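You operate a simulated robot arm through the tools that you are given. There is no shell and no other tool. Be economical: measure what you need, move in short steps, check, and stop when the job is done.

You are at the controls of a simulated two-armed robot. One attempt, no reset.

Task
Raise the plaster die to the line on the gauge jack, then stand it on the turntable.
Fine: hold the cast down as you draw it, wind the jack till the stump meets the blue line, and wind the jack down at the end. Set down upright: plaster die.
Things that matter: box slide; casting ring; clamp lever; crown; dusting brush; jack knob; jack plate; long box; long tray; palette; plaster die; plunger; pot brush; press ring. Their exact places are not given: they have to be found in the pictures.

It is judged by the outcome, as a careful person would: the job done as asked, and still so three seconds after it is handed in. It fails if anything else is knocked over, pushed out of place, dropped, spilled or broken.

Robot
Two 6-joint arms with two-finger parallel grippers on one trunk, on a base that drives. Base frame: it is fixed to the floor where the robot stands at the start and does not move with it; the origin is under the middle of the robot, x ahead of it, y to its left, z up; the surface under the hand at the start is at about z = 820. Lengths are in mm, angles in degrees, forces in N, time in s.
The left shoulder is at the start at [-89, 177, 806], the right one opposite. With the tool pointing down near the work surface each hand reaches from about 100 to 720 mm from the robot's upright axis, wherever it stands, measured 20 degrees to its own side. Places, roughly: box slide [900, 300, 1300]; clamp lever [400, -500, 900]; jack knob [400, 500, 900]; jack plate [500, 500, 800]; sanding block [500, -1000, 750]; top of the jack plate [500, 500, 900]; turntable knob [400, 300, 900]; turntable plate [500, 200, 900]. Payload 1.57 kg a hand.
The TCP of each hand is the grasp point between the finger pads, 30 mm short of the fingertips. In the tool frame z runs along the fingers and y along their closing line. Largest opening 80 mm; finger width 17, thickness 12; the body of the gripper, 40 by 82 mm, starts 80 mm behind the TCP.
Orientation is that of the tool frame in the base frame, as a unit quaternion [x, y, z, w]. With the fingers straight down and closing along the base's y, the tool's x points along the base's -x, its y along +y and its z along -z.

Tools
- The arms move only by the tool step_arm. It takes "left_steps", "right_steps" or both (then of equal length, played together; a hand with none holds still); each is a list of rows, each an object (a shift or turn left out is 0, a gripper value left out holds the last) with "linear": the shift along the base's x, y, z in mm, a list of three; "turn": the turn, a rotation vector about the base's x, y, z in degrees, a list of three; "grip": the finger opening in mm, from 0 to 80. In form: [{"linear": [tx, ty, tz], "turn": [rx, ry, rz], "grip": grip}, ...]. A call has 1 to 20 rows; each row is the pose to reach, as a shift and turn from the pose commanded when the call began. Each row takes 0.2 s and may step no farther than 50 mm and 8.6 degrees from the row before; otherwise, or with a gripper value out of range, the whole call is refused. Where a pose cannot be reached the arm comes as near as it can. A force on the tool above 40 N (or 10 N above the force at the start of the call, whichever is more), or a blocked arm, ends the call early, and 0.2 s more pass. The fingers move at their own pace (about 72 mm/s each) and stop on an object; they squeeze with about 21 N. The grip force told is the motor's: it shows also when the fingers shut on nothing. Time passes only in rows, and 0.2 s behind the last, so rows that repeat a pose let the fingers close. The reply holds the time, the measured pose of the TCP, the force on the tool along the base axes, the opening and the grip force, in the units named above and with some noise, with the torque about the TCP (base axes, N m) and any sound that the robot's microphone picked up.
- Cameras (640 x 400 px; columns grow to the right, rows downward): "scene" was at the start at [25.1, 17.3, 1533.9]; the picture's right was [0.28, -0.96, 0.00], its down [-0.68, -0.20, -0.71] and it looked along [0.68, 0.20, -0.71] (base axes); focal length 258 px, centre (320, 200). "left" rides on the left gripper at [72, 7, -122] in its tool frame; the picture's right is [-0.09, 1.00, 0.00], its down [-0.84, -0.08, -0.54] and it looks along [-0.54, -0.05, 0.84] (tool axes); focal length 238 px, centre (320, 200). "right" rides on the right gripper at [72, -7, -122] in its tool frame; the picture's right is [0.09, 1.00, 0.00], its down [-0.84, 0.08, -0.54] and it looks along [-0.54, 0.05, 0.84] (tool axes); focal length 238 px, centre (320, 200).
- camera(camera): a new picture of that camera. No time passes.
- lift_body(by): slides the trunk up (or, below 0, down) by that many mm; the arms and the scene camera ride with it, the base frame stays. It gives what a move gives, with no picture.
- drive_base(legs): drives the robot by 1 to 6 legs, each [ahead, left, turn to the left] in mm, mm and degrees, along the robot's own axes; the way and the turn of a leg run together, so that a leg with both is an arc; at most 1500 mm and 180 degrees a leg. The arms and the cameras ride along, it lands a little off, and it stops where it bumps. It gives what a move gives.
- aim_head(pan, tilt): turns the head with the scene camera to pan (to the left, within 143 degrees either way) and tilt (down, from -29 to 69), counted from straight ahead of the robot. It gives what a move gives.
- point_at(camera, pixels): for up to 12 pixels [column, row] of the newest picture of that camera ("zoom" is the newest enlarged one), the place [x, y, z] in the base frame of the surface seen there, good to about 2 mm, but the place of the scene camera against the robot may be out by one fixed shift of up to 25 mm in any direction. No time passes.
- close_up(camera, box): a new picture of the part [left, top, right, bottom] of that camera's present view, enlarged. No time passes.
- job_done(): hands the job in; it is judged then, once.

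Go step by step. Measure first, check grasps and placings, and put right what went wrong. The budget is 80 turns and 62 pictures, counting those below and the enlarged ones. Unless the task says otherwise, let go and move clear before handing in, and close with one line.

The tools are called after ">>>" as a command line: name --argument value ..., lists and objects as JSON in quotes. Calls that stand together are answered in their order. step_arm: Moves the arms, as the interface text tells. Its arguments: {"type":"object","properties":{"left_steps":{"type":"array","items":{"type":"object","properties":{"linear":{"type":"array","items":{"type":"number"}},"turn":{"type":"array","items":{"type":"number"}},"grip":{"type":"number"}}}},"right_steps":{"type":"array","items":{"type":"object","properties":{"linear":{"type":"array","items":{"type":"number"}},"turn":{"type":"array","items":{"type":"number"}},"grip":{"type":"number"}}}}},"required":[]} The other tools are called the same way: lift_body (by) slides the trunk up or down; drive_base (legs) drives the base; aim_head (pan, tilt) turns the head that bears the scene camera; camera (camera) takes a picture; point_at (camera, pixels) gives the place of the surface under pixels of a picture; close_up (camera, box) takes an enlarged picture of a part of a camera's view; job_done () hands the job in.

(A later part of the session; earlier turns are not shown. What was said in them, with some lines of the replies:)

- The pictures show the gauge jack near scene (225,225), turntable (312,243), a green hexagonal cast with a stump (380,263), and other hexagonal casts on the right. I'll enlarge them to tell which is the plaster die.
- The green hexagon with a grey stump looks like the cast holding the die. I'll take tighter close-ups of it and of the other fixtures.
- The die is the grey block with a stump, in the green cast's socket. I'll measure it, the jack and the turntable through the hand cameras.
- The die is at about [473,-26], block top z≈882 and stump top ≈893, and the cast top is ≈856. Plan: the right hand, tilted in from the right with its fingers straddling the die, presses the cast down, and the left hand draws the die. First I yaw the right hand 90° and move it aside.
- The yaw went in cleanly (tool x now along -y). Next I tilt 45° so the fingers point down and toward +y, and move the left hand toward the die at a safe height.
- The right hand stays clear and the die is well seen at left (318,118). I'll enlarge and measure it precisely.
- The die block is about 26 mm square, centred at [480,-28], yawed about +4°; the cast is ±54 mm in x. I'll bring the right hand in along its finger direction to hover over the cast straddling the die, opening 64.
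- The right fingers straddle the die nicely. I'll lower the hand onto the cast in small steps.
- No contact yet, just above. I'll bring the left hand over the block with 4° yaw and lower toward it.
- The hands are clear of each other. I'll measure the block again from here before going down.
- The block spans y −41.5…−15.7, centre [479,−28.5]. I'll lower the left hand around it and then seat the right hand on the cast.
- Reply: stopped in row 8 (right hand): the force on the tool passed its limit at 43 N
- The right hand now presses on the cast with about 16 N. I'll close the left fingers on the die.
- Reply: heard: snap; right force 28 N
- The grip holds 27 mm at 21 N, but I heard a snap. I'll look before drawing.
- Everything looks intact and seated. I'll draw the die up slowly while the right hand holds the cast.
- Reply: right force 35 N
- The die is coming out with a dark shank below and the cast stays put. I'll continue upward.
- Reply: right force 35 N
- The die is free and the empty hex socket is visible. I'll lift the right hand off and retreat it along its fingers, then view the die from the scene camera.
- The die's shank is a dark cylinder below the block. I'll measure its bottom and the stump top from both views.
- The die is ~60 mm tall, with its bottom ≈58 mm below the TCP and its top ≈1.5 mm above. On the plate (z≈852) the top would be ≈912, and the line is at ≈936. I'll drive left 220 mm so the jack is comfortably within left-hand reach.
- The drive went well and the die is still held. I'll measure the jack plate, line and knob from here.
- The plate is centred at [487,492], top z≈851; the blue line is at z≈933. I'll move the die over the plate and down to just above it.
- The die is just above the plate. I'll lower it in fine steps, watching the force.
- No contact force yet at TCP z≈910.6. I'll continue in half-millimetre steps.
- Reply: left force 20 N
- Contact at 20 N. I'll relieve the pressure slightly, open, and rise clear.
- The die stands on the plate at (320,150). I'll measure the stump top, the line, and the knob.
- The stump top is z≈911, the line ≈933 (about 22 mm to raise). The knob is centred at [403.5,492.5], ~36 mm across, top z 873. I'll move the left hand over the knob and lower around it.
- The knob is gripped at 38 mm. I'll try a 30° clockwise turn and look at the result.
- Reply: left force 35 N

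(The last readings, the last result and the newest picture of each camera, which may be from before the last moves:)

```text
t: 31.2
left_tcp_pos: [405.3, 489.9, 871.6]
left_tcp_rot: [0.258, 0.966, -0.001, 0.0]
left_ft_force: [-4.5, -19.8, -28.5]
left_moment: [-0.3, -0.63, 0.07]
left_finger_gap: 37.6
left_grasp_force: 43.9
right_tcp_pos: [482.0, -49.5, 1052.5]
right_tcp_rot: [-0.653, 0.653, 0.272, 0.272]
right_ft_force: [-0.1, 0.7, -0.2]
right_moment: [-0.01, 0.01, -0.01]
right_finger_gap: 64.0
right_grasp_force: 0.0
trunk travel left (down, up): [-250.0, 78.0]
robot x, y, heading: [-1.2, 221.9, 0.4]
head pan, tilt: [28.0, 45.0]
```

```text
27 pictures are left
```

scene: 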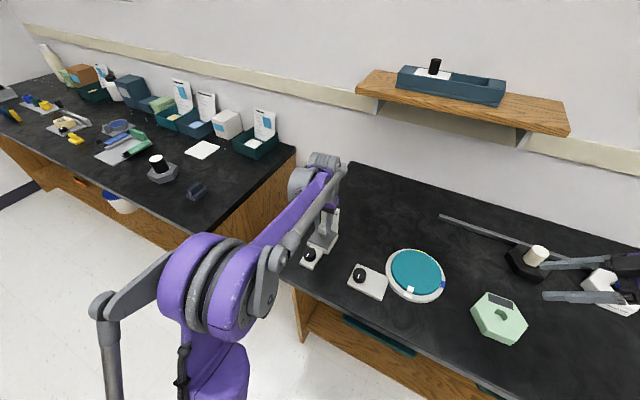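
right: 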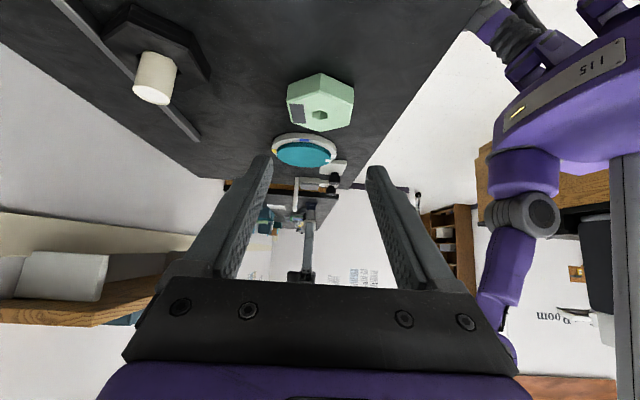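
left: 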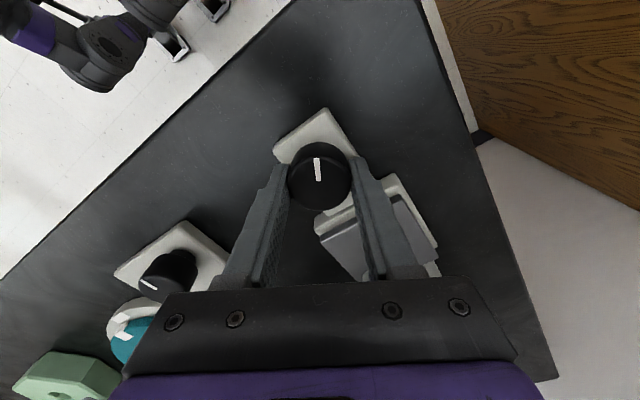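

The knob turned with the hand. I'll check the plate's height.

>>> point_at --camera "left" --pixels '[[345, 235], [335, 222], [350, 250], [404, 205], [418, 230], [310, 130]]'

>>> close_up --camera "scene" --box '[280, 190, 380, 280]'

```text
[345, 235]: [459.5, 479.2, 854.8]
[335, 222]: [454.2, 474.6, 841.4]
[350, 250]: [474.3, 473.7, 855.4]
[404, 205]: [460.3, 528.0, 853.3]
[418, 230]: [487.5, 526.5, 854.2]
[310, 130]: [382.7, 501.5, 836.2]
```

```text
4.44 times, centred on (330, 235) of scene
```

zoom: 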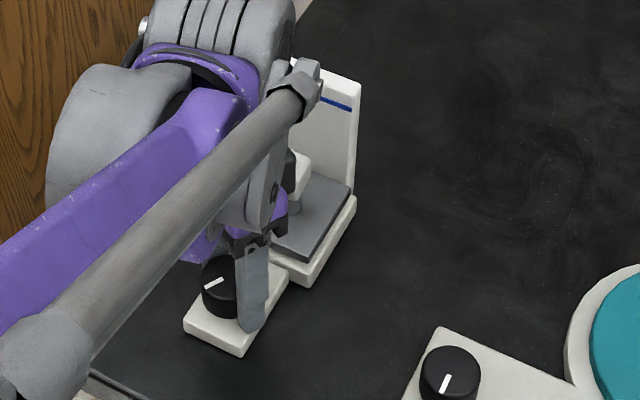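

The plate rose ≈3.5 mm for 30° clockwise, so about 185° in all is needed. I'll relieve the side load and continue in the same grip.

>>> step_arm --left_steps '[{"linear": [0, -1, -0.7], "turn": [0, 0, -6]}, {"linear": [0, -1.2, -1], "turn": [0, 0, -12]}, {"linear": [0, -1.2, -1], "turn": [0, 0, -18]}, {"linear": [0, -1.2, -1], "turn": [0, 0, -24]}, {"linear": [0, -1.2, -1], "turn": [0, 0, -30]}, {"linear": [0, -1.2, -1], "turn": [0, 0, -30]}]'

```text
t: 32.6
left_tcp_pos: [403.7, 489.5, 870.7]
left_tcp_rot: [0.498, 0.867, 0.0, 0.0]
left_ft_force: [-16.9, -28.0, -25.3]
left_moment: [0.04, 0.11, 0.09]
left_finger_gap: 37.5
left_grasp_force: 44.0
right_tcp_pos: [482.2, -50.7, 1052.6]
right_tcp_rot: [-0.652, 0.653, 0.272, 0.273]
right_ft_force: [-0.5, 0.1, -0.5]
right_moment: [-0.02, 0.0, -0.02]
right_finger_gap: 63.9
right_grasp_force: 0.1
trunk travel left (down, up): [-250.0, 78.0]
robot x, y, heading: [0.0, 219.7, -0.2]
head pan, tilt: [28.0, 45.0]
```

>>> step_arm --left_steps '[{"linear": [-0.8, -1, -0.7], "turn": [0, 0, -6]}, {"linear": [-1.2, -1.5, -1], "turn": [0, 0, -12]}, {"linear": [-1.5, -1.5, -1], "turn": [0, 0, -18]}, {"linear": [-1.5, -1.5, -1], "turn": [0, 0, -24]}, {"linear": [-1.5, -1.5, -1], "turn": [0, 0, -30]}, {"linear": [-1.5, -1.5, -1], "turn": [0, 0, -30]}]'

>>> camera --camera "left"

```text
t: 34.0
left_tcp_pos: [402.9, 488.1, 871.2]
left_tcp_rot: [0.706, 0.708, 0.002, 0.0]
left_ft_force: [-9.0, -16.0, 10.4]
left_moment: [-0.89, 0.12, 0.02]
left_finger_gap: 37.5
left_grasp_force: 43.7
right_tcp_pos: [480.3, -49.8, 1051.4]
right_tcp_rot: [0.652, -0.652, -0.272, -0.274]
right_ft_force: [0.1, -0.2, 0.7]
right_moment: [0.03, 0.01, 0.0]
right_finger_gap: 63.9
right_grasp_force: 0.0
trunk travel left (down, up): [-250.0, 78.0]
robot x, y, heading: [-2.5, 219.8, 0.2]
head pan, tilt: [28.0, 45.0]
```

```text
25 pictures are left
```

left: 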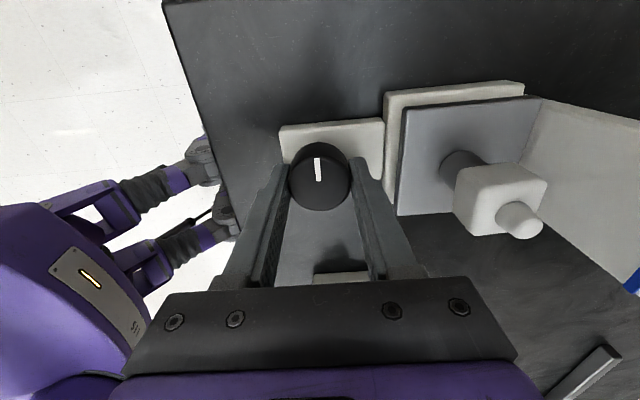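

Now the view shows the raised plate and the upright die from the side. I'll measure the stump top and plate.

>>> point_at --camera "left" --pixels '[[520, 220], [518, 213], [525, 228], [430, 130], [420, 190], [632, 283], [540, 225]]'

```text
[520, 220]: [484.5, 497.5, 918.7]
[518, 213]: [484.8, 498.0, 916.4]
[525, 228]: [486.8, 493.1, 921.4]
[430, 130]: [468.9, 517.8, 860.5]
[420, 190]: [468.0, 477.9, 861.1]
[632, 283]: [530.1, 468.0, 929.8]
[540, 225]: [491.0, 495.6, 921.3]
```

The plate is at 861, 10 mm per 90° (40 mm/rev), with ≈12 mm still to go, about 105°. I'll continue turning in this grip, relieving the side load.

>>> step_arm --left_steps '[{"linear": [-0.5, -0.5, 0.3], "turn": [0, 0, -6]}, {"linear": [-0.8, -0.8, 0.3], "turn": [0, 0, -12]}, {"linear": [-0.8, -0.8, 0.3], "turn": [0, 0, -18]}, {"linear": [-0.8, -0.8, 0.3], "turn": [0, 0, -24]}, {"linear": [-0.8, -0.8, 0.3], "turn": [0, 0, -30]}, {"linear": [-0.8, -0.8, 0.3], "turn": [0, 0, -30]}]'

```text
t: 35.4
left_tcp_pos: [401.2, 490.5, 871.0]
left_tcp_rot: [0.866, 0.5, 0.001, -0.001]
left_ft_force: [-20.3, -9.0, 7.2]
left_moment: [0.49, 0.12, 0.05]
left_finger_gap: 37.5
left_grasp_force: 43.1
right_tcp_pos: [480.4, -48.8, 1053.4]
right_tcp_rot: [0.654, -0.651, -0.272, -0.273]
right_ft_force: [0.1, -0.6, 0.1]
right_moment: [0.01, 0.01, -0.02]
right_finger_gap: 64.0
right_grasp_force: 0.1
trunk travel left (down, up): [-250.0, 78.0]
robot x, y, heading: [0.9, 222.6, 0.2]
head pan, tilt: [28.0, 45.0]
```

>>> step_arm --left_steps '[{"linear": [-0.8, -0.3, 0], "turn": [0, 0, -6]}, {"linear": [-1, -0.5, 0], "turn": [0, 0, -12]}, {"linear": [-1, -0.5, 0], "turn": [0, 0, -18]}, {"linear": [-1, -0.5, 0], "turn": [0, 0, -24]}, {"linear": [-1, -0.5, 0], "turn": [0, 0, -30]}, {"linear": [-1, -0.5, 0], "turn": [0, 0, -36]}, {"linear": [-1, -0.5, 0], "turn": [0, 0, -42]}, {"linear": [-1, -0.5, 0], "turn": [0, 0, -48]}, {"linear": [-1, -0.5, 0], "turn": [0, 0, -54]}, {"linear": [-1, -0.5, 0], "turn": [0, 0, -60]}, {"linear": [-1, -0.5, 0], "turn": [0, 0, -60]}]'

>>> camera --camera "left"

```text
t: 37.0
left_tcp_pos: [398.9, 491.7, 871.6]
left_tcp_rot: [0.985, 0.172, -0.001, -0.006]
left_ft_force: [-12.1, 12.2, 3.1]
left_moment: [-1.3, -0.48, 0.05]
left_finger_gap: 37.9
left_grasp_force: 43.7
left hand out of reach, approached as far as the arm can: row 7, 8
right_tcp_pos: [482.0, -47.4, 1051.9]
right_tcp_rot: [0.654, -0.651, -0.272, -0.273]
right_ft_force: [-0.1, -0.8, 0.2]
right_moment: [0.05, 0.03, 0.02]
right_finger_gap: 63.9
right_grasp_force: 0.1
trunk travel left (down, up): [-250.0, 78.0]
robot x, y, heading: [2.0, 222.1, 0.4]
head pan, tilt: [28.0, 45.0]
stopped in row 8 (left hand): the force on the tool passed its limit at 52 N (the readings are from after the stop); the commanded pose is now the measured one
```

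```text
24 pictures are left
```

left: 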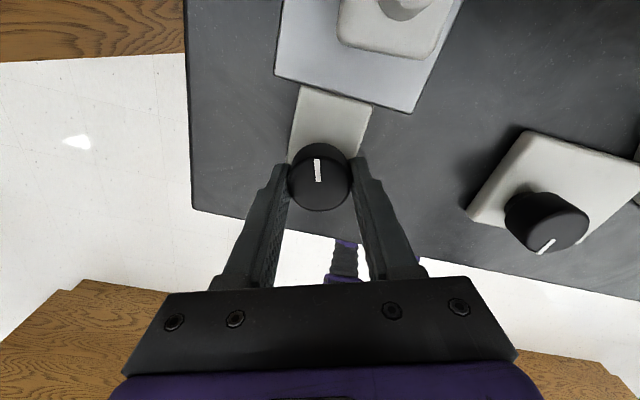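

The wrist limit was reached at ≈−160°. I'll measure the plate, then release and regrip.

>>> point_at --camera "left" --pixels '[[300, 60], [400, 90], [320, 30], [360, 35], [400, 6]]'

>>> step_arm --left_steps '[{"linear": [0, 0, 0], "grip": 50}, {"linear": [0, 0, 0], "grip": 60}, {"linear": [0, 0, 0], "grip": 60}, {"linear": [2, 0, 40]}, {"linear": [4, 0, 60], "turn": [0, 0, 8]}, {"linear": [4, 0, 60], "turn": [0, 0, 16]}, {"linear": [4, 0, 60], "turn": [0, 0, 24]}, {"linear": [4, 0, 60], "turn": [0, 0, 32]}, {"linear": [4, 0, 60], "turn": [0, 0, 40]}, {"linear": [4, 0, 60], "turn": [0, 0, 48]}, {"linear": [4, 0, 60], "turn": [0, 0, 56]}, {"linear": [4, 0, 60], "turn": [0, 0, 64]}, {"linear": [4, 0, 60], "turn": [0, 0, 70]}]'

>>> camera --camera "left"

```text
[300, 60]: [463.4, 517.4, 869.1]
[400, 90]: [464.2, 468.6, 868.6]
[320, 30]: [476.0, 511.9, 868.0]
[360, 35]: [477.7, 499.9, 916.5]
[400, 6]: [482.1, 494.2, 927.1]
```

```text
t: 39.8
left_tcp_pos: [405.7, 489.6, 930.5]
left_tcp_rot: [0.709, 0.706, -0.005, -0.004]
left_ft_force: [0.6, 0.4, -0.1]
left_moment: [0.0, 0.0, 0.02]
left_finger_gap: 59.9
left_grasp_force: 0.0
right_tcp_pos: [482.4, -47.3, 1052.9]
right_tcp_rot: [0.653, -0.652, -0.272, -0.272]
right_ft_force: [-0.2, -0.4, -0.3]
right_moment: [0.0, 0.02, 0.01]
right_finger_gap: 63.9
right_grasp_force: 0.0
trunk travel left (down, up): [-250.0, 78.0]
robot x, y, heading: [-0.5, 220.6, 0.4]
head pan, tilt: [28.0, 45.0]
```

```text
23 pictures are left
```

left: 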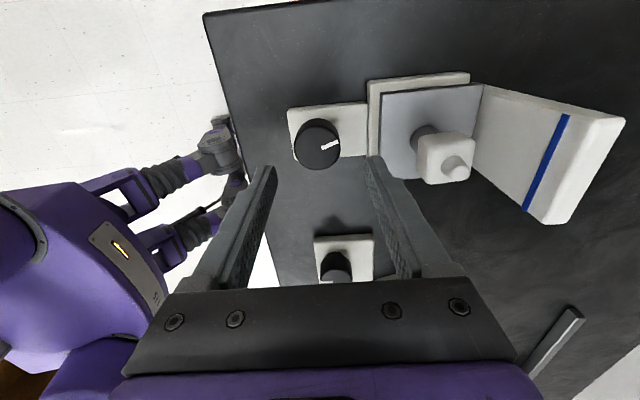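

The jack holds. This view shows the stump (458,165) and the blue line (548,160); I'll measure them well.

>>> point_at --camera "left" --pixels '[[457, 170], [462, 172], [466, 168], [566, 120], [548, 158], [528, 205], [420, 95], [395, 150], [317, 146], [317, 124], [332, 145]]'

>>> close_up --camera "left" --box '[360, 70, 630, 240]'

```text
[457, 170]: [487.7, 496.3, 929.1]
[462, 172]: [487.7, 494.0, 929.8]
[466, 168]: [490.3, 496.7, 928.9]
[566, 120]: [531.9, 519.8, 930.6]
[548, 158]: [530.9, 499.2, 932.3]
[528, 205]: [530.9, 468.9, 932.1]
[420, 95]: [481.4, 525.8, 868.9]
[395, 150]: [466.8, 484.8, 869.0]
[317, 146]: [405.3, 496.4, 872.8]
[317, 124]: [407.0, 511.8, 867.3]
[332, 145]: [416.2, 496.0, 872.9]
```

```text
2.35 times, centred on (495, 155) of left
```

zoom: 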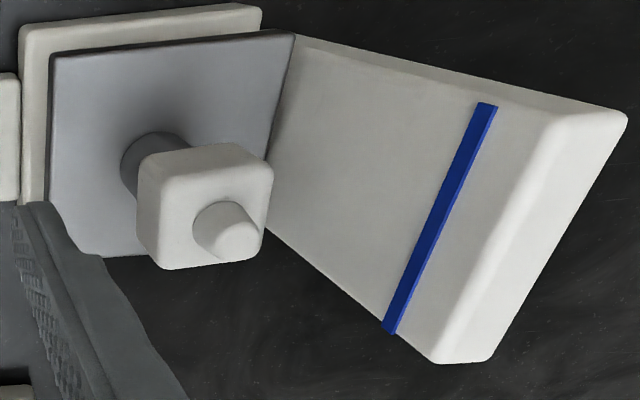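

Stump top ≈929.2, line ≈932.3, so ≈3.1 mm remain, about 28°. I'll regrip at this yaw and turn 28° clockwise.

>>> step_arm --left_steps '[{"linear": [-2, 2, -30]}, {"linear": [-2, 2, -50]}, {"linear": [-2, 2, -59]}, {"linear": [-2, 2, -59], "grip": 42}, {"linear": [-2, 2, -59], "grip": 28}, {"linear": [-2, 2, -59], "grip": 28}, {"linear": [-2, 2, -59], "turn": [0, 0, -7]}, {"linear": [-2, 2, -59], "turn": [0, 0, -14]}, {"linear": [-2, 2, -59], "turn": [0, 0, -21]}, {"linear": [-2, 2, -59], "turn": [0, 0, -28]}, {"linear": [-2, 2, -59], "turn": [0, 0, -28]}]'

>>> camera --camera "left"

```text
t: 42.2
left_tcp_pos: [403.0, 490.8, 871.9]
left_tcp_rot: [0.859, 0.511, -0.004, -0.004]
left_ft_force: [-17.7, -6.8, -26.8]
left_moment: [-0.69, -0.77, -0.02]
left_finger_gap: 37.7
left_grasp_force: 43.6
right_tcp_pos: [481.7, -47.2, 1051.5]
right_tcp_rot: [0.654, -0.652, -0.272, -0.272]
right_ft_force: [0.2, -0.3, -0.1]
right_moment: [-0.02, 0.01, -0.01]
right_finger_gap: 63.9
right_grasp_force: 0.0
trunk travel left (down, up): [-250.0, 78.0]
robot x, y, heading: [-1.6, 219.8, 0.3]
head pan, tilt: [28.0, 45.0]
```

```text
21 pictures are left
```

left: 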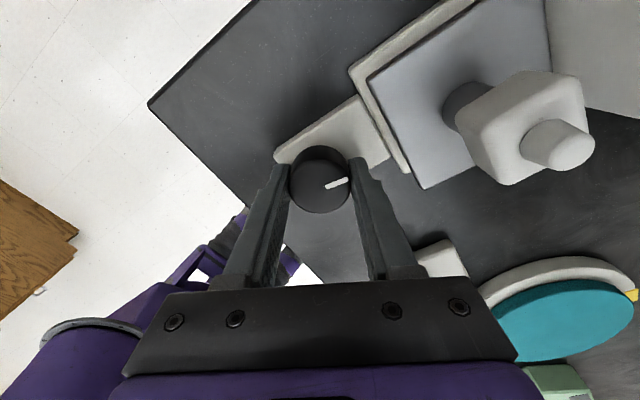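

>>> point_at --camera "left" --pixels '[[570, 155], [575, 148], [580, 155], [572, 162], [440, 150], [420, 80], [500, 40]]'

```text
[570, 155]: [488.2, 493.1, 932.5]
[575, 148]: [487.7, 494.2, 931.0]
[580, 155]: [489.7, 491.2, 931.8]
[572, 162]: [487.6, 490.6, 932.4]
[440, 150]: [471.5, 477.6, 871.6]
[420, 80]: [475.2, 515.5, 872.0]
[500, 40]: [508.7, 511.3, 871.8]
```

The stump top now reads ≈932, on the line (≈932.3). I'll release, rise and verify with the clear view.

>>> step_arm --left_steps '[{"grip": 50}, {"grip": 60}, {"grip": 60}, {"linear": [0, 0, 40]}, {"linear": [0, 0, 60], "turn": [0, 0, 7]}, {"linear": [0, 0, 60], "turn": [0, 0, 14]}, {"linear": [0, 0, 60], "turn": [0, 0, 21]}, {"linear": [0, 0, 60], "turn": [0, 0, 28]}, {"linear": [0, 0, 60], "turn": [0, 0, 28]}]'

>>> camera --camera "left"

```text
t: 44.2
left_tcp_pos: [404.4, 490.7, 930.3]
left_tcp_rot: [0.709, 0.706, -0.005, -0.005]
left_ft_force: [-0.2, 0.4, 0.2]
left_moment: [0.02, 0.01, 0.01]
left_finger_gap: 60.2
left_grasp_force: 0.1
right_tcp_pos: [482.7, -47.6, 1051.6]
right_tcp_rot: [0.653, -0.652, -0.272, -0.273]
right_ft_force: [0.5, -0.2, 0.2]
right_moment: [0.02, -0.02, 0.01]
right_finger_gap: 63.9
right_grasp_force: 0.1
trunk travel left (down, up): [-250.0, 78.0]
robot x, y, heading: [0.1, 217.6, 0.4]
head pan, tilt: [28.0, 45.0]
```

```text
20 pictures are left
```

left: 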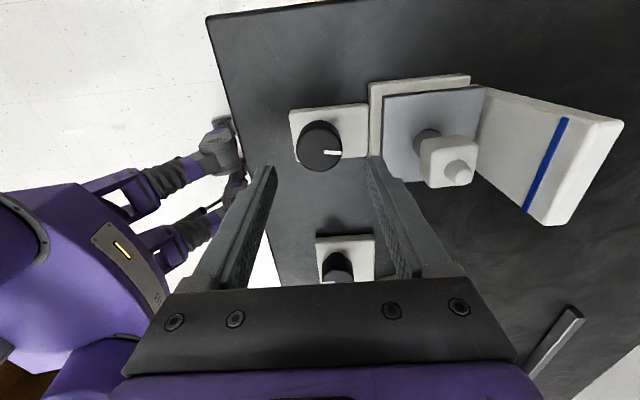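

>>> close_up --camera "left" --box '[420, 100, 600, 230]'

>>> point_at --camera "left" --pixels '[[459, 173], [463, 175], [465, 172], [461, 170], [549, 159], [539, 184], [558, 138], [545, 168], [553, 149]]'

```text
3.08 times, centred on (510, 165) of left
```

zoom: 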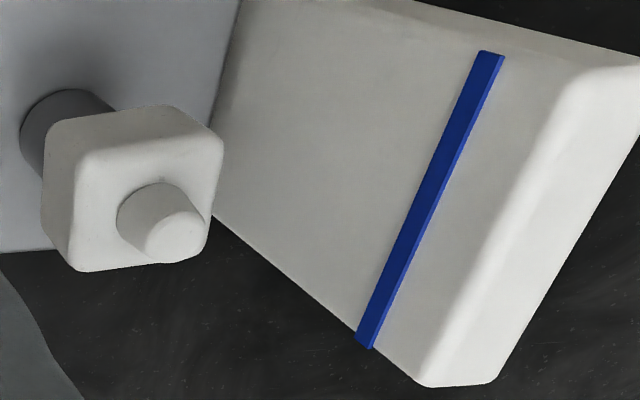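

```text
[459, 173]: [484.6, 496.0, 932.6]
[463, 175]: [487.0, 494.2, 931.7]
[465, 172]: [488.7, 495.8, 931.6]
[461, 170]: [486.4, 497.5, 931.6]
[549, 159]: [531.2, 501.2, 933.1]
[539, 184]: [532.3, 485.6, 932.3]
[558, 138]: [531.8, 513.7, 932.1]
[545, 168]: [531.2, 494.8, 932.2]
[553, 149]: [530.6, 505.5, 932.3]
```

The stump top 931.9 matches the line 932.4 within half a millimetre. Now I rotate back to +4° yaw and rise to go over the die.

>>> step_arm --left_steps '[{"linear": [0, 0, 20], "turn": [0, 0, 7.8], "grip": 50}, {"linear": [0, 0, 45], "turn": [0, 0, 15.6]}, {"linear": [0, 0, 70], "turn": [0, 0, 23.4]}, {"linear": [0, 0, 90], "turn": [0, 0, 31.2]}, {"linear": [0, 0, 90], "turn": [0, 0, 39]}, {"linear": [0, 0, 90], "turn": [0, 0, 46.8]}, {"linear": [0, 0, 90], "turn": [0, 0, 54.6]}, {"linear": [10, 0, 90], "turn": [0, 0, 62.4]}, {"linear": [20, 0, 90], "turn": [0, 0, 70.2]}, {"linear": [30, 0, 90], "turn": [0, 0, 78]}, {"linear": [40, 0, 90], "turn": [0, 0, 86]}, {"linear": [60, 0, 90], "turn": [0, 0, 94]}, {"linear": [60, 0, 90], "turn": [0, 0, 94]}]'

>>> camera --camera "left"

```text
t: 47.0
left_tcp_pos: [464.9, 491.6, 1020.8]
left_tcp_rot: [-0.032, 0.999, -0.007, 0.0]
left_ft_force: [0.2, 0.1, 0.0]
left_moment: [-0.01, 0.0, -0.01]
left_finger_gap: 50.1
left_grasp_force: 0.1
right_tcp_pos: [481.8, -47.2, 1051.7]
right_tcp_rot: [0.654, -0.651, -0.273, -0.272]
right_ft_force: [-0.3, 0.5, -0.2]
right_moment: [-0.01, 0.03, 0.0]
right_finger_gap: 64.3
right_grasp_force: 0.0
trunk travel left (down, up): [-250.0, 78.0]
robot x, y, heading: [1.3, 219.3, 0.4]
head pan, tilt: [28.0, 45.0]
```

```text
18 pictures are left
```

left: 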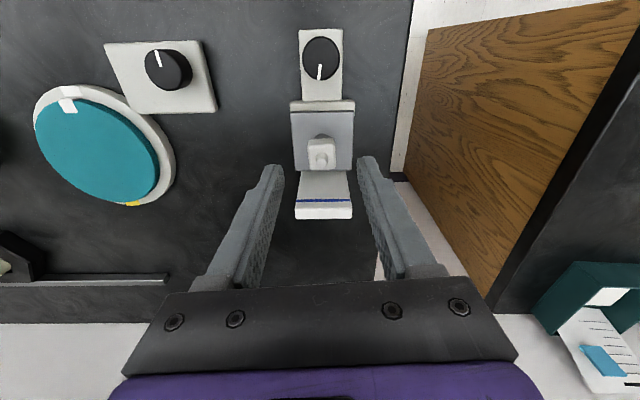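

Die upright, hand nearly over it with a 0.8° tilt to correct. I'll move over, descend to TCP z≈930 and close.

>>> step_arm --left_steps '[{"linear": [21.5, 0, 0], "turn": [0.8, 0, 0]}, {"linear": [21.5, 0, -30], "turn": [0.8, 0, 0]}, {"linear": [21.5, 0, -60], "turn": [0.8, 0, 0]}, {"linear": [21.5, 0, -82], "turn": [0.8, 0, 0]}, {"linear": [21.5, 0, -90.5], "turn": [0.8, 0, 0]}, {"linear": [21.5, 0, -90.5], "turn": [0.8, 0, 0], "grip": 36}, {"linear": [21.5, 0, -90.5], "turn": [0.8, 0, 0], "grip": 20}, {"linear": [21.5, 0, -90.5], "turn": [0.8, 0, 0], "grip": 20}, {"linear": [21.5, 0, -90.5], "turn": [0.8, 0, 0], "grip": 20}]'

>>> close_up --camera "left" --box '[260, 60, 380, 220]'

```text
t: 49.0
left_tcp_pos: [486.7, 490.3, 932.4]
left_tcp_rot: [-0.032, 0.999, 0.001, 0.0]
left_ft_force: [0.6, -0.1, -0.2]
left_moment: [0.0, 0.02, 0.01]
left_finger_gap: 27.4
left_grasp_force: 20.6
right_tcp_pos: [482.1, -47.5, 1052.6]
right_tcp_rot: [0.654, -0.652, -0.272, -0.272]
right_ft_force: [0.4, 1.2, 0.4]
right_moment: [0.0, -0.03, -0.03]
right_finger_gap: 64.2
right_grasp_force: 0.0
trunk travel left (down, up): [-250.0, 78.0]
robot x, y, heading: [3.4, 219.9, 0.2]
head pan, tilt: [28.0, 45.0]
```

```text
2.50 times, centred on (320, 140) of left
```

zoom: 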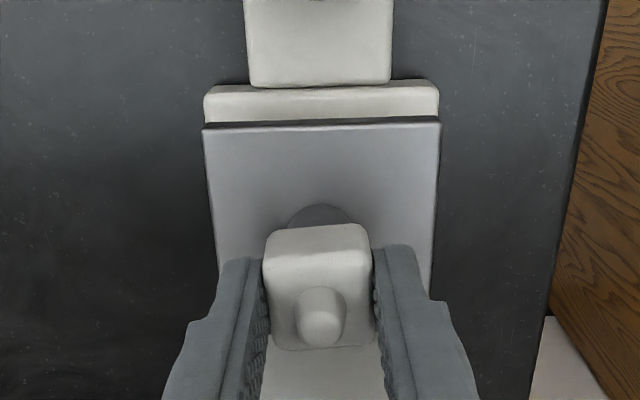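

Gripped at 27 mm. I'll lift and carry the die to the turntable side, measuring the table on the way.

>>> step_arm --left_steps '[{"linear": [0, 0, 10]}, {"linear": [0, 0, 40]}, {"linear": [0, 0, 70]}, {"linear": [4, -45, 75]}, {"linear": [8, -90, 75]}, {"linear": [12, -135, 75]}, {"linear": [16, -180, 75]}, {"linear": [16, -200, 75]}, {"linear": [16, -200, 75]}]'

>>> camera --camera "left"

```text
t: 51.0
left_tcp_pos: [502.6, 291.0, 1007.3]
left_tcp_rot: [-0.031, 1.0, 0.001, -0.001]
left_ft_force: [0.3, -0.2, -0.7]
left_moment: [0.04, 0.01, 0.01]
left_finger_gap: 27.1
left_grasp_force: 20.9
right_tcp_pos: [482.2, -47.1, 1051.7]
right_tcp_rot: [0.654, -0.652, -0.272, -0.272]
right_ft_force: [-0.4, -1.1, 0.5]
right_moment: [-0.02, -0.04, 0.04]
right_finger_gap: 63.9
right_grasp_force: 0.1
trunk travel left (down, up): [-250.0, 78.0]
robot x, y, heading: [4.5, 221.0, 0.6]
head pan, tilt: [28.0, 45.0]
```

```text
16 pictures are left
```

left: 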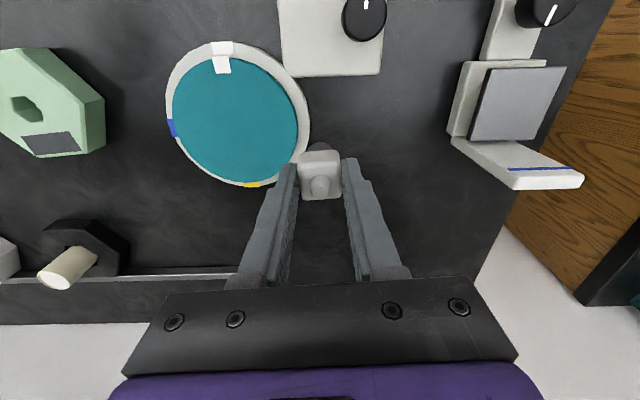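

>>> point_at --camera "left" --pixels '[[236, 120], [178, 110], [294, 125], [205, 64], [250, 180], [222, 66], [185, 140], [280, 85]]'

```text
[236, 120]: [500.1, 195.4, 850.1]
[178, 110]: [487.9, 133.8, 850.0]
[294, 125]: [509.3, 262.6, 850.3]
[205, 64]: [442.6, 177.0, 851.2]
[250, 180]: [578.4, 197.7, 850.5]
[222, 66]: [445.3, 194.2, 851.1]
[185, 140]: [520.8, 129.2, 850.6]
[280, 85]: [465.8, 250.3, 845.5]
```

The turntable disc is centred at ≈[509,196], top z≈850.4. I'll carry the die over it and lower to just above.

>>> step_arm --left_steps '[{"linear": [3, -45, 0]}, {"linear": [6, -90, 0]}, {"linear": [6.5, -95.5, -20]}, {"linear": [6.5, -95.5, -55]}, {"linear": [6.5, -95.5, -80]}, {"linear": [6.5, -95.5, -90]}, {"linear": [6.5, -95.5, -93]}, {"linear": [6.5, -95.5, -93]}]'

>>> close_up --camera "left" --box '[220, 40, 420, 220]'

```text
t: 52.8
left_tcp_pos: [509.1, 196.2, 914.4]
left_tcp_rot: [-0.031, 1.0, 0.001, 0.0]
left_ft_force: [-1.0, -1.1, -1.1]
left_moment: [0.0, 0.04, 0.01]
left_finger_gap: 27.4
left_grasp_force: 21.0
right_tcp_pos: [481.4, -47.5, 1052.2]
right_tcp_rot: [0.654, -0.651, -0.272, -0.272]
right_ft_force: [0.6, 0.3, 0.1]
right_moment: [0.0, 0.0, 0.02]
right_finger_gap: 63.9
right_grasp_force: 0.0
trunk travel left (down, up): [-250.0, 78.0]
robot x, y, heading: [-0.8, 221.5, 0.3]
head pan, tilt: [28.0, 45.0]
```

```text
2.22 times, centred on (320, 130) of left
```

zoom: 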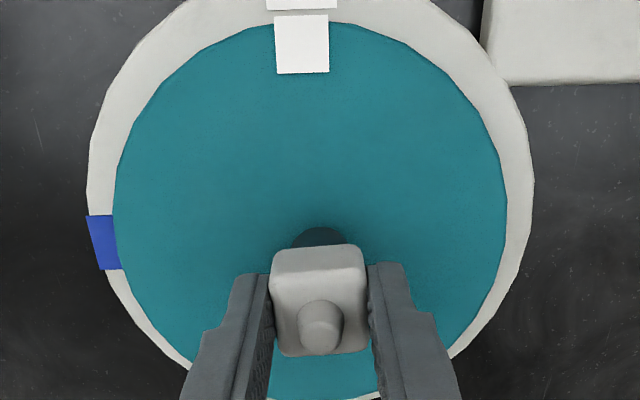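

Centred over the disc, about 4 mm above. I'll lower finely until contact.

>>> step_arm --left_steps '[{"linear": [0, 0, -1]}, {"linear": [0, 0, -2]}, {"linear": [0, 0, -2.6]}, {"linear": [0, 0, -3.2]}, {"linear": [0, 0, -3.2]}]'

```text
t: 54.0
left_tcp_pos: [508.2, 197.1, 909.6]
left_tcp_rot: [-0.031, 1.0, 0.001, -0.001]
left_ft_force: [-0.1, 0.0, -1.5]
left_moment: [-0.02, 0.01, -0.01]
left_finger_gap: 27.1
left_grasp_force: 21.5
right_tcp_pos: [482.8, -47.9, 1051.1]
right_tcp_rot: [0.653, -0.651, -0.273, -0.273]
right_ft_force: [0.5, -0.1, 0.1]
right_moment: [-0.01, 0.0, 0.0]
right_finger_gap: 63.9
right_grasp_force: 0.2
trunk travel left (down, up): [-250.0, 78.0]
robot x, y, heading: [0.9, 222.1, 0.3]
head pan, tilt: [28.0, 45.0]
```

>>> step_arm --left_steps '[{"linear": [0, 0, -0.5]}, {"linear": [0, 0, -1]}, {"linear": [0, 0, -1.3]}, {"linear": [0, 0, -1.3]}]'

```text
t: 55.0
left_tcp_pos: [509.2, 196.2, 909.2]
left_tcp_rot: [-0.031, 1.0, 0.001, 0.001]
left_ft_force: [3.4, -3.9, 18.1]
left_moment: [-0.2, -0.16, -0.02]
left_finger_gap: 27.3
left_grasp_force: 20.6
right_tcp_pos: [481.9, -48.3, 1050.8]
right_tcp_rot: [0.654, -0.652, -0.272, -0.272]
right_ft_force: [0.9, -0.3, -0.4]
right_moment: [-0.01, -0.01, -0.01]
right_finger_gap: 64.1
right_grasp_force: 0.0
trunk travel left (down, up): [-250.0, 78.0]
robot x, y, heading: [-3.4, 218.4, 0.2]
head pan, tilt: [28.0, 45.0]
```

Contact at 18 N. I'll relieve, release and rise.

>>> step_arm --left_steps '[{"linear": [0, 0, 0.7]}, {"linear": [0, 0, 0.7], "grip": 34}, {"linear": [0, 0, 0.7], "grip": 48}, {"linear": [0, 0, 0.7], "grip": 48}, {"linear": [0, 0, 20]}, {"linear": [0, 0, 55]}, {"linear": [0, 0, 95]}, {"linear": [-20, 30, 110]}, {"linear": [-35, 75, 110]}]'

>>> camera --camera "left"

```text
t: 57.0
left_tcp_pos: [470.2, 271.1, 1020.4]
left_tcp_rot: [-0.031, 1.0, 0.0, 0.001]
left_ft_force: [-0.2, 0.7, -0.2]
left_moment: [-0.03, -0.01, -0.01]
left_finger_gap: 48.2
left_grasp_force: 0.1
right_tcp_pos: [482.3, -46.8, 1052.9]
right_tcp_rot: [0.653, -0.652, -0.272, -0.272]
right_ft_force: [-0.1, -0.2, -0.4]
right_moment: [0.01, 0.0, 0.04]
right_finger_gap: 64.2
right_grasp_force: 0.0
trunk travel left (down, up): [-250.0, 78.0]
robot x, y, heading: [-2.7, 220.5, 0.4]
head pan, tilt: [28.0, 45.0]
```

```text
14 pictures are left
```

left: 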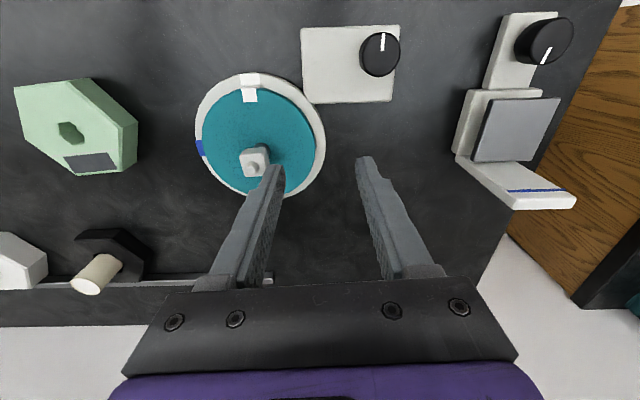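

The die stands upright in the middle of the turntable (255,160), marks still aligned. Now I wind the jack down: travel to the knob while yawing to −120°.

>>> step_arm --left_steps '[{"linear": [-7, 22, 0], "turn": [0, 0, -8.3], "grip": 60}, {"linear": [-13, 44, 0], "turn": [0, 0, -16.6]}, {"linear": [-20, 66, 0], "turn": [0, 0, -24.9]}, {"linear": [-27, 88, 0], "turn": [0, 0, -33.2]}, {"linear": [-33, 110, 0], "turn": [0, 0, -41.5]}, {"linear": [-40, 132, 0], "turn": [0, 0, -49.8]}, {"linear": [-47, 154, 0], "turn": [0, 0, -58.1]}, {"linear": [-53, 176, 0], "turn": [0, 0, -66.4]}, {"linear": [-60, 198, 0], "turn": [0, 0, -74.7]}, {"linear": [-66.7, 220.4, 0], "turn": [0, 0, -83]}, {"linear": [-66.7, 220.4, -10], "turn": [0, 0, -91.3]}, {"linear": [-66.7, 220.4, -30], "turn": [0, 0, -99.6]}, {"linear": [-66.7, 220.4, -50], "turn": [0, 0, -107.9]}, {"linear": [-66.7, 220.4, -70], "turn": [0, 0, -116]}, {"linear": [-66.7, 220.4, -90], "turn": [0, 0, -124]}, {"linear": [-66.7, 220.4, -90], "turn": [0, 0, -124]}]'

>>> camera --camera "left"

```text
t: 60.4
left_tcp_pos: [404.1, 491.0, 928.0]
left_tcp_rot: [0.868, 0.496, 0.0, 0.0]
left_ft_force: [-0.4, 0.2, 0.1]
left_moment: [-0.01, 0.02, 0.0]
left_finger_gap: 60.0
left_grasp_force: 0.0
right_tcp_pos: [482.9, -47.9, 1053.3]
right_tcp_rot: [0.653, -0.652, -0.272, -0.273]
right_ft_force: [0.1, 0.5, -0.1]
right_moment: [-0.01, 0.0, 0.02]
right_finger_gap: 64.0
right_grasp_force: 0.0
trunk travel left (down, up): [-250.0, 78.0]
robot x, y, heading: [0.6, 218.4, 0.3]
head pan, tilt: [28.0, 45.0]
```

```text
13 pictures are left
```

left: 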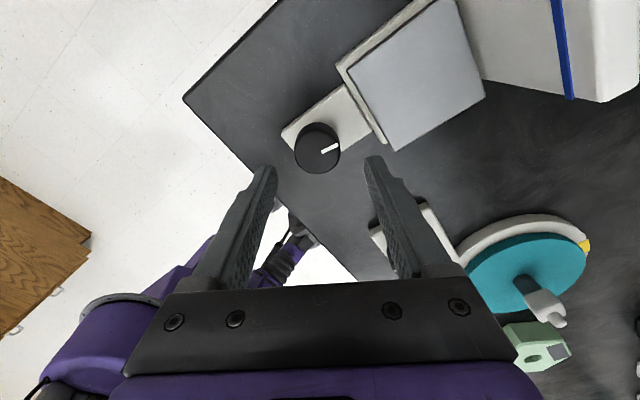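

The hand is over the knob. I'll lower, grip, and turn 60° counterclockwise first, to see the load.

>>> step_arm --left_steps '[{"linear": [0, 0.5, -30]}, {"linear": [0, 0.5, -50]}, {"linear": [0, 0.5, -57]}, {"linear": [0, 0.5, -57], "grip": 42}, {"linear": [0, 0.5, -57], "grip": 28}, {"linear": [0, 0.5, -57], "grip": 28}, {"linear": [0, 0.5, -57], "turn": [0, 0, 7]}, {"linear": [0, 0.5, -57], "turn": [0, 0, 14]}, {"linear": [0, 0.5, -57], "turn": [0, 0, 21]}, {"linear": [0, 0.5, -57], "turn": [0, 0, 28]}, {"linear": [0, 0.5, -57], "turn": [0, 0, 35]}, {"linear": [0, 0.5, -57], "turn": [0, 0, 42]}, {"linear": [0, 0.5, -57], "turn": [0, 0, 49]}, {"linear": [0, 0.5, -57], "turn": [0, 0, 56]}, {"linear": [0, 0.5, -57], "turn": [0, 0, 60]}, {"linear": [0, 0.5, -57], "turn": [0, 0, 60]}]'

```text
t: 63.8
left_tcp_pos: [405.7, 489.1, 872.9]
left_tcp_rot: [0.502, 0.865, 0.0, 0.002]
left_ft_force: [-13.4, -5.0, -3.8]
left_moment: [-0.18, 0.15, 0.07]
left_finger_gap: 40.0
left_grasp_force: 6.9
right_tcp_pos: [480.1, -48.0, 1052.6]
right_tcp_rot: [0.653, -0.652, -0.271, -0.273]
right_ft_force: [-0.4, 0.8, 0.0]
right_moment: [0.02, 0.01, 0.0]
right_finger_gap: 64.0
right_grasp_force: 0.0
trunk travel left (down, up): [-250.0, 78.0]
robot x, y, heading: [1.0, 220.5, 0.3]
head pan, tilt: [28.0, 45.0]
```

The gap grew to 40 and the grip force fell to 7 N, so the knob may have slipped. I'll look.

>>> camera --camera "left"

```text
12 pictures are left
```

left: 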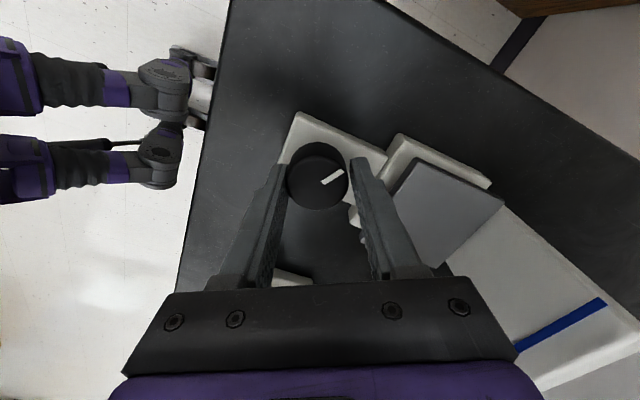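

>>> point_at --camera "left" --pixels '[[450, 210], [425, 175], [440, 240], [413, 146]]'

>>> step_arm --left_steps '[{"linear": [-1, 0, 0], "grip": 26}, {"linear": [-1, 0, 0], "turn": [0, 0, 6], "grip": 26}, {"linear": [-1, 0, 0], "turn": [0, 0, 12]}, {"linear": [-1, 0, 0], "turn": [0, 0, 18]}, {"linear": [-1, 0, 0], "turn": [0, 0, 24]}, {"linear": [-1, 0, 0], "turn": [0, 0, 30]}, {"linear": [-1, 0, 0], "turn": [0, 0, 36]}, {"linear": [-1, 0, 0], "turn": [0, 0, 42]}, {"linear": [-1, 0, 0], "turn": [0, 0, 48]}, {"linear": [-1, 0, 0], "turn": [0, 0, 54]}, {"linear": [-1, 0, 0], "turn": [0, 0, 60]}, {"linear": [-1, 0, 0], "turn": [0, 0, 60]}]'

>>> camera --camera "left"

```text
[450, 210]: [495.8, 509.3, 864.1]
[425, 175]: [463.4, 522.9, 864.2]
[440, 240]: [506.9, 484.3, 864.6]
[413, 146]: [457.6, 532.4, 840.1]
```

```text
t: 66.4
left_tcp_pos: [405.7, 492.4, 873.0]
left_tcp_rot: [0.003, 1.0, 0.001, 0.001]
left_ft_force: [0.7, 9.2, 23.2]
left_moment: [-0.2, 0.7, -0.01]
left_finger_gap: 36.9
left_grasp_force: 43.5
right_tcp_pos: [481.6, -47.5, 1052.6]
right_tcp_rot: [0.654, -0.652, -0.271, -0.273]
right_ft_force: [-0.7, 0.4, -1.5]
right_moment: [0.02, -0.04, -0.01]
right_finger_gap: 63.8
right_grasp_force: 0.0
trunk travel left (down, up): [-250.0, 78.0]
robot x, y, heading: [1.4, 216.1, 0.3]
head pan, tilt: [28.0, 45.0]
```

```text
11 pictures are left
```

left: 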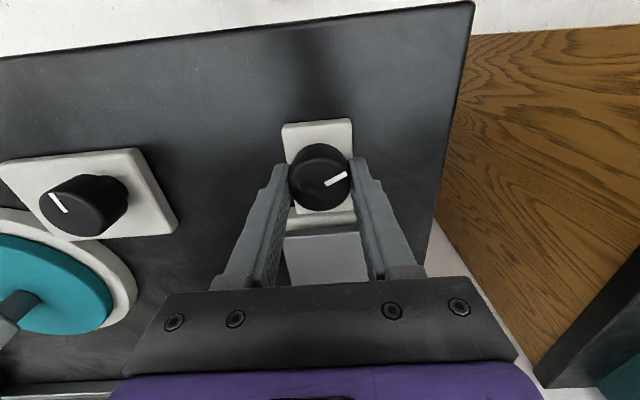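

The knob follows; about 65° remains (mark now right-up, originally straight up). I'll continue.

>>> step_arm --left_steps '[{"linear": [0, 0.5, 0.3], "turn": [0, 0, 6], "grip": 26}, {"linear": [0, 0.5, 0.5], "turn": [0, 0, 12]}, {"linear": [0, 0.5, 0.5], "turn": [0, 0, 18]}, {"linear": [0, 0.5, 0.5], "turn": [0, 0, 24]}, {"linear": [0, 0.5, 0.5], "turn": [0, 0, 30]}, {"linear": [0, 0.5, 0.5], "turn": [0, 0, 36]}, {"linear": [0, 0.5, 0.5], "turn": [0, 0, 42]}, {"linear": [0, 0.5, 0.5], "turn": [0, 0, 48]}, {"linear": [0, 0.5, 0.5], "turn": [0, 0, 54]}, {"linear": [0, 0.5, 0.5], "turn": [0, 0, 60]}, {"linear": [0, 0.5, 0.5], "turn": [0, 0, 60]}]'

>>> camera --camera "left"

```text
t: 68.8
left_tcp_pos: [403.9, 493.2, 873.3]
left_tcp_rot: [-0.498, 0.867, 0.001, -0.001]
left_ft_force: [-8.3, 16.4, 4.7]
left_moment: [0.74, -0.48, -0.02]
left_finger_gap: 37.1
left_grasp_force: 43.6
right_tcp_pos: [481.3, -46.7, 1052.5]
right_tcp_rot: [0.654, -0.652, -0.272, -0.272]
right_ft_force: [-0.5, -0.5, 0.4]
right_moment: [0.06, -0.02, 0.0]
right_finger_gap: 63.9
right_grasp_force: 0.0
trunk travel left (down, up): [-250.0, 78.0]
robot x, y, heading: [0.3, 218.9, 0.3]
head pan, tilt: [28.0, 45.0]
```

```text
10 pictures are left
```

left: 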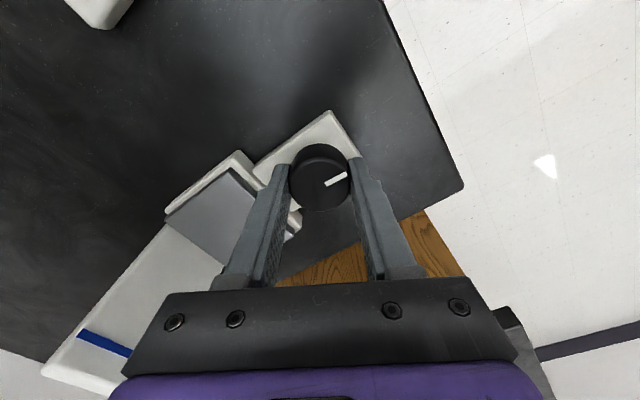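

The mark is within ~3° of its start position. I'll measure the plate and add a 3° turn, then release.

>>> point_at --camera "left" --pixels '[[215, 215], [230, 190], [205, 225], [240, 160]]'

>>> step_arm --left_steps '[{"linear": [0, 0.5, 0], "turn": [0, 0, 3]}, {"linear": [0, 0.5, 0], "turn": [0, 0, 3]}, {"linear": [0, 0.5, 0], "turn": [0, 0, 3], "grip": 50}, {"linear": [0, 0.5, 0], "turn": [0, 0, 3], "grip": 60}, {"linear": [0, 0.5, 0], "turn": [0, 0, 3], "grip": 60}, {"linear": [0, 0.5, 40], "turn": [0, 0, 3]}, {"linear": [0, 0.5, 80], "turn": [0, 0, 0]}, {"linear": [0, 0, 120], "turn": [0, 0, -8]}, {"linear": [0, 0, 140], "turn": [0, 0, -16]}, {"linear": [0, 0, 140], "turn": [0, 0, -24]}, {"linear": [0, 0, 140], "turn": [0, 0, -32]}, {"linear": [0, 0, 140], "turn": [0, 0, -40]}, {"linear": [0, -20, 140], "turn": [0, 0, -48]}, {"linear": [0, -50, 140], "turn": [0, 0, -56]}, {"linear": [0, -80, 140], "turn": [0, 0, -60]}, {"linear": [0, -80, 140], "turn": [0, 0, -60]}]'

>>> camera --camera "left"

```text
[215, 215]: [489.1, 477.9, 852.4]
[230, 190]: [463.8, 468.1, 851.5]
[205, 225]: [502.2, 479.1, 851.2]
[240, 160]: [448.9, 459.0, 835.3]
```

```text
t: 72.2
left_tcp_pos: [405.9, 413.4, 1012.0]
left_tcp_rot: [0.003, 1.0, 0.001, 0.001]
left_ft_force: [-0.4, -1.0, -0.5]
left_moment: [-0.01, -0.04, -0.01]
left_finger_gap: 60.3
left_grasp_force: 0.1
right_tcp_pos: [483.1, -47.3, 1052.8]
right_tcp_rot: [0.653, -0.652, -0.273, -0.272]
right_ft_force: [-0.9, 0.2, 0.3]
right_moment: [0.04, 0.01, 0.0]
right_finger_gap: 64.0
right_grasp_force: 0.1
trunk travel left (down, up): [-250.0, 78.0]
robot x, y, heading: [-0.2, 215.1, 0.1]
head pan, tilt: [28.0, 45.0]
```

```text
9 pictures are left
```

left: 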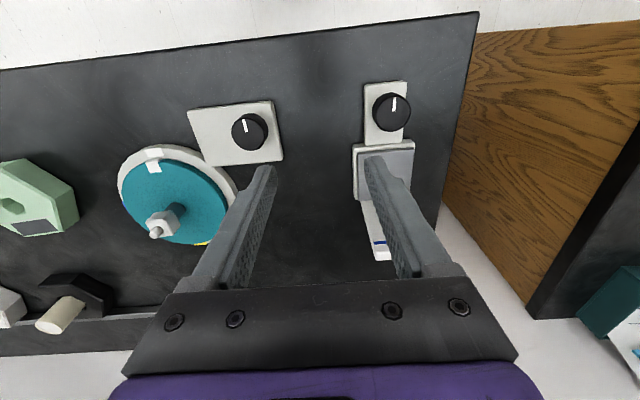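

>>> point_at --camera "left" --pixels '[[400, 165], [405, 185], [393, 160], [388, 108], [394, 100], [394, 108]]'

>>> close_up --camera "left" --box '[340, 70, 430, 210]'

>>> camera --camera "scene"

```text
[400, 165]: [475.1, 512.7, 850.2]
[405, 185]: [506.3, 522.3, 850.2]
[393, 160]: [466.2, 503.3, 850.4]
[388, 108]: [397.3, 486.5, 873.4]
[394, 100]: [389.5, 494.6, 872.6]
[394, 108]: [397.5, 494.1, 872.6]
```

```text
2.86 times, centred on (385, 140) of left
```

zoom: 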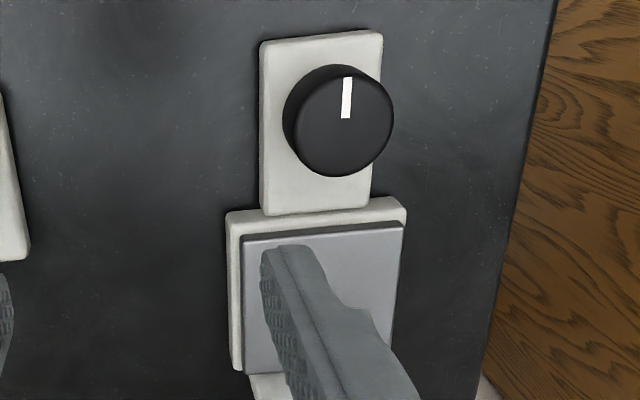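

```text
7 pictures are left
```

scene: 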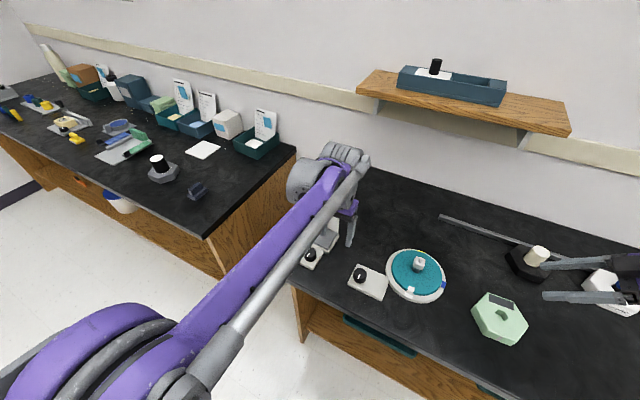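

The jack plate is back at z≈850.3, its start height, with the knob mark back at its start. The die stands upright on the turntable at scene (419,264), the cast hasn't moved, and both hands are clear, so I'm handing in.

>>> job_done

```text
The job is handed in.
```

I drew the plaster die while holding the cast down, raised it on the jack until the stump was within about 0.5 mm of the blue line, and stood it upright on the turntable. The jack is wound back down to its start height; one unexplained snap sounded as I gripped the die, but the pictures showed no damage.
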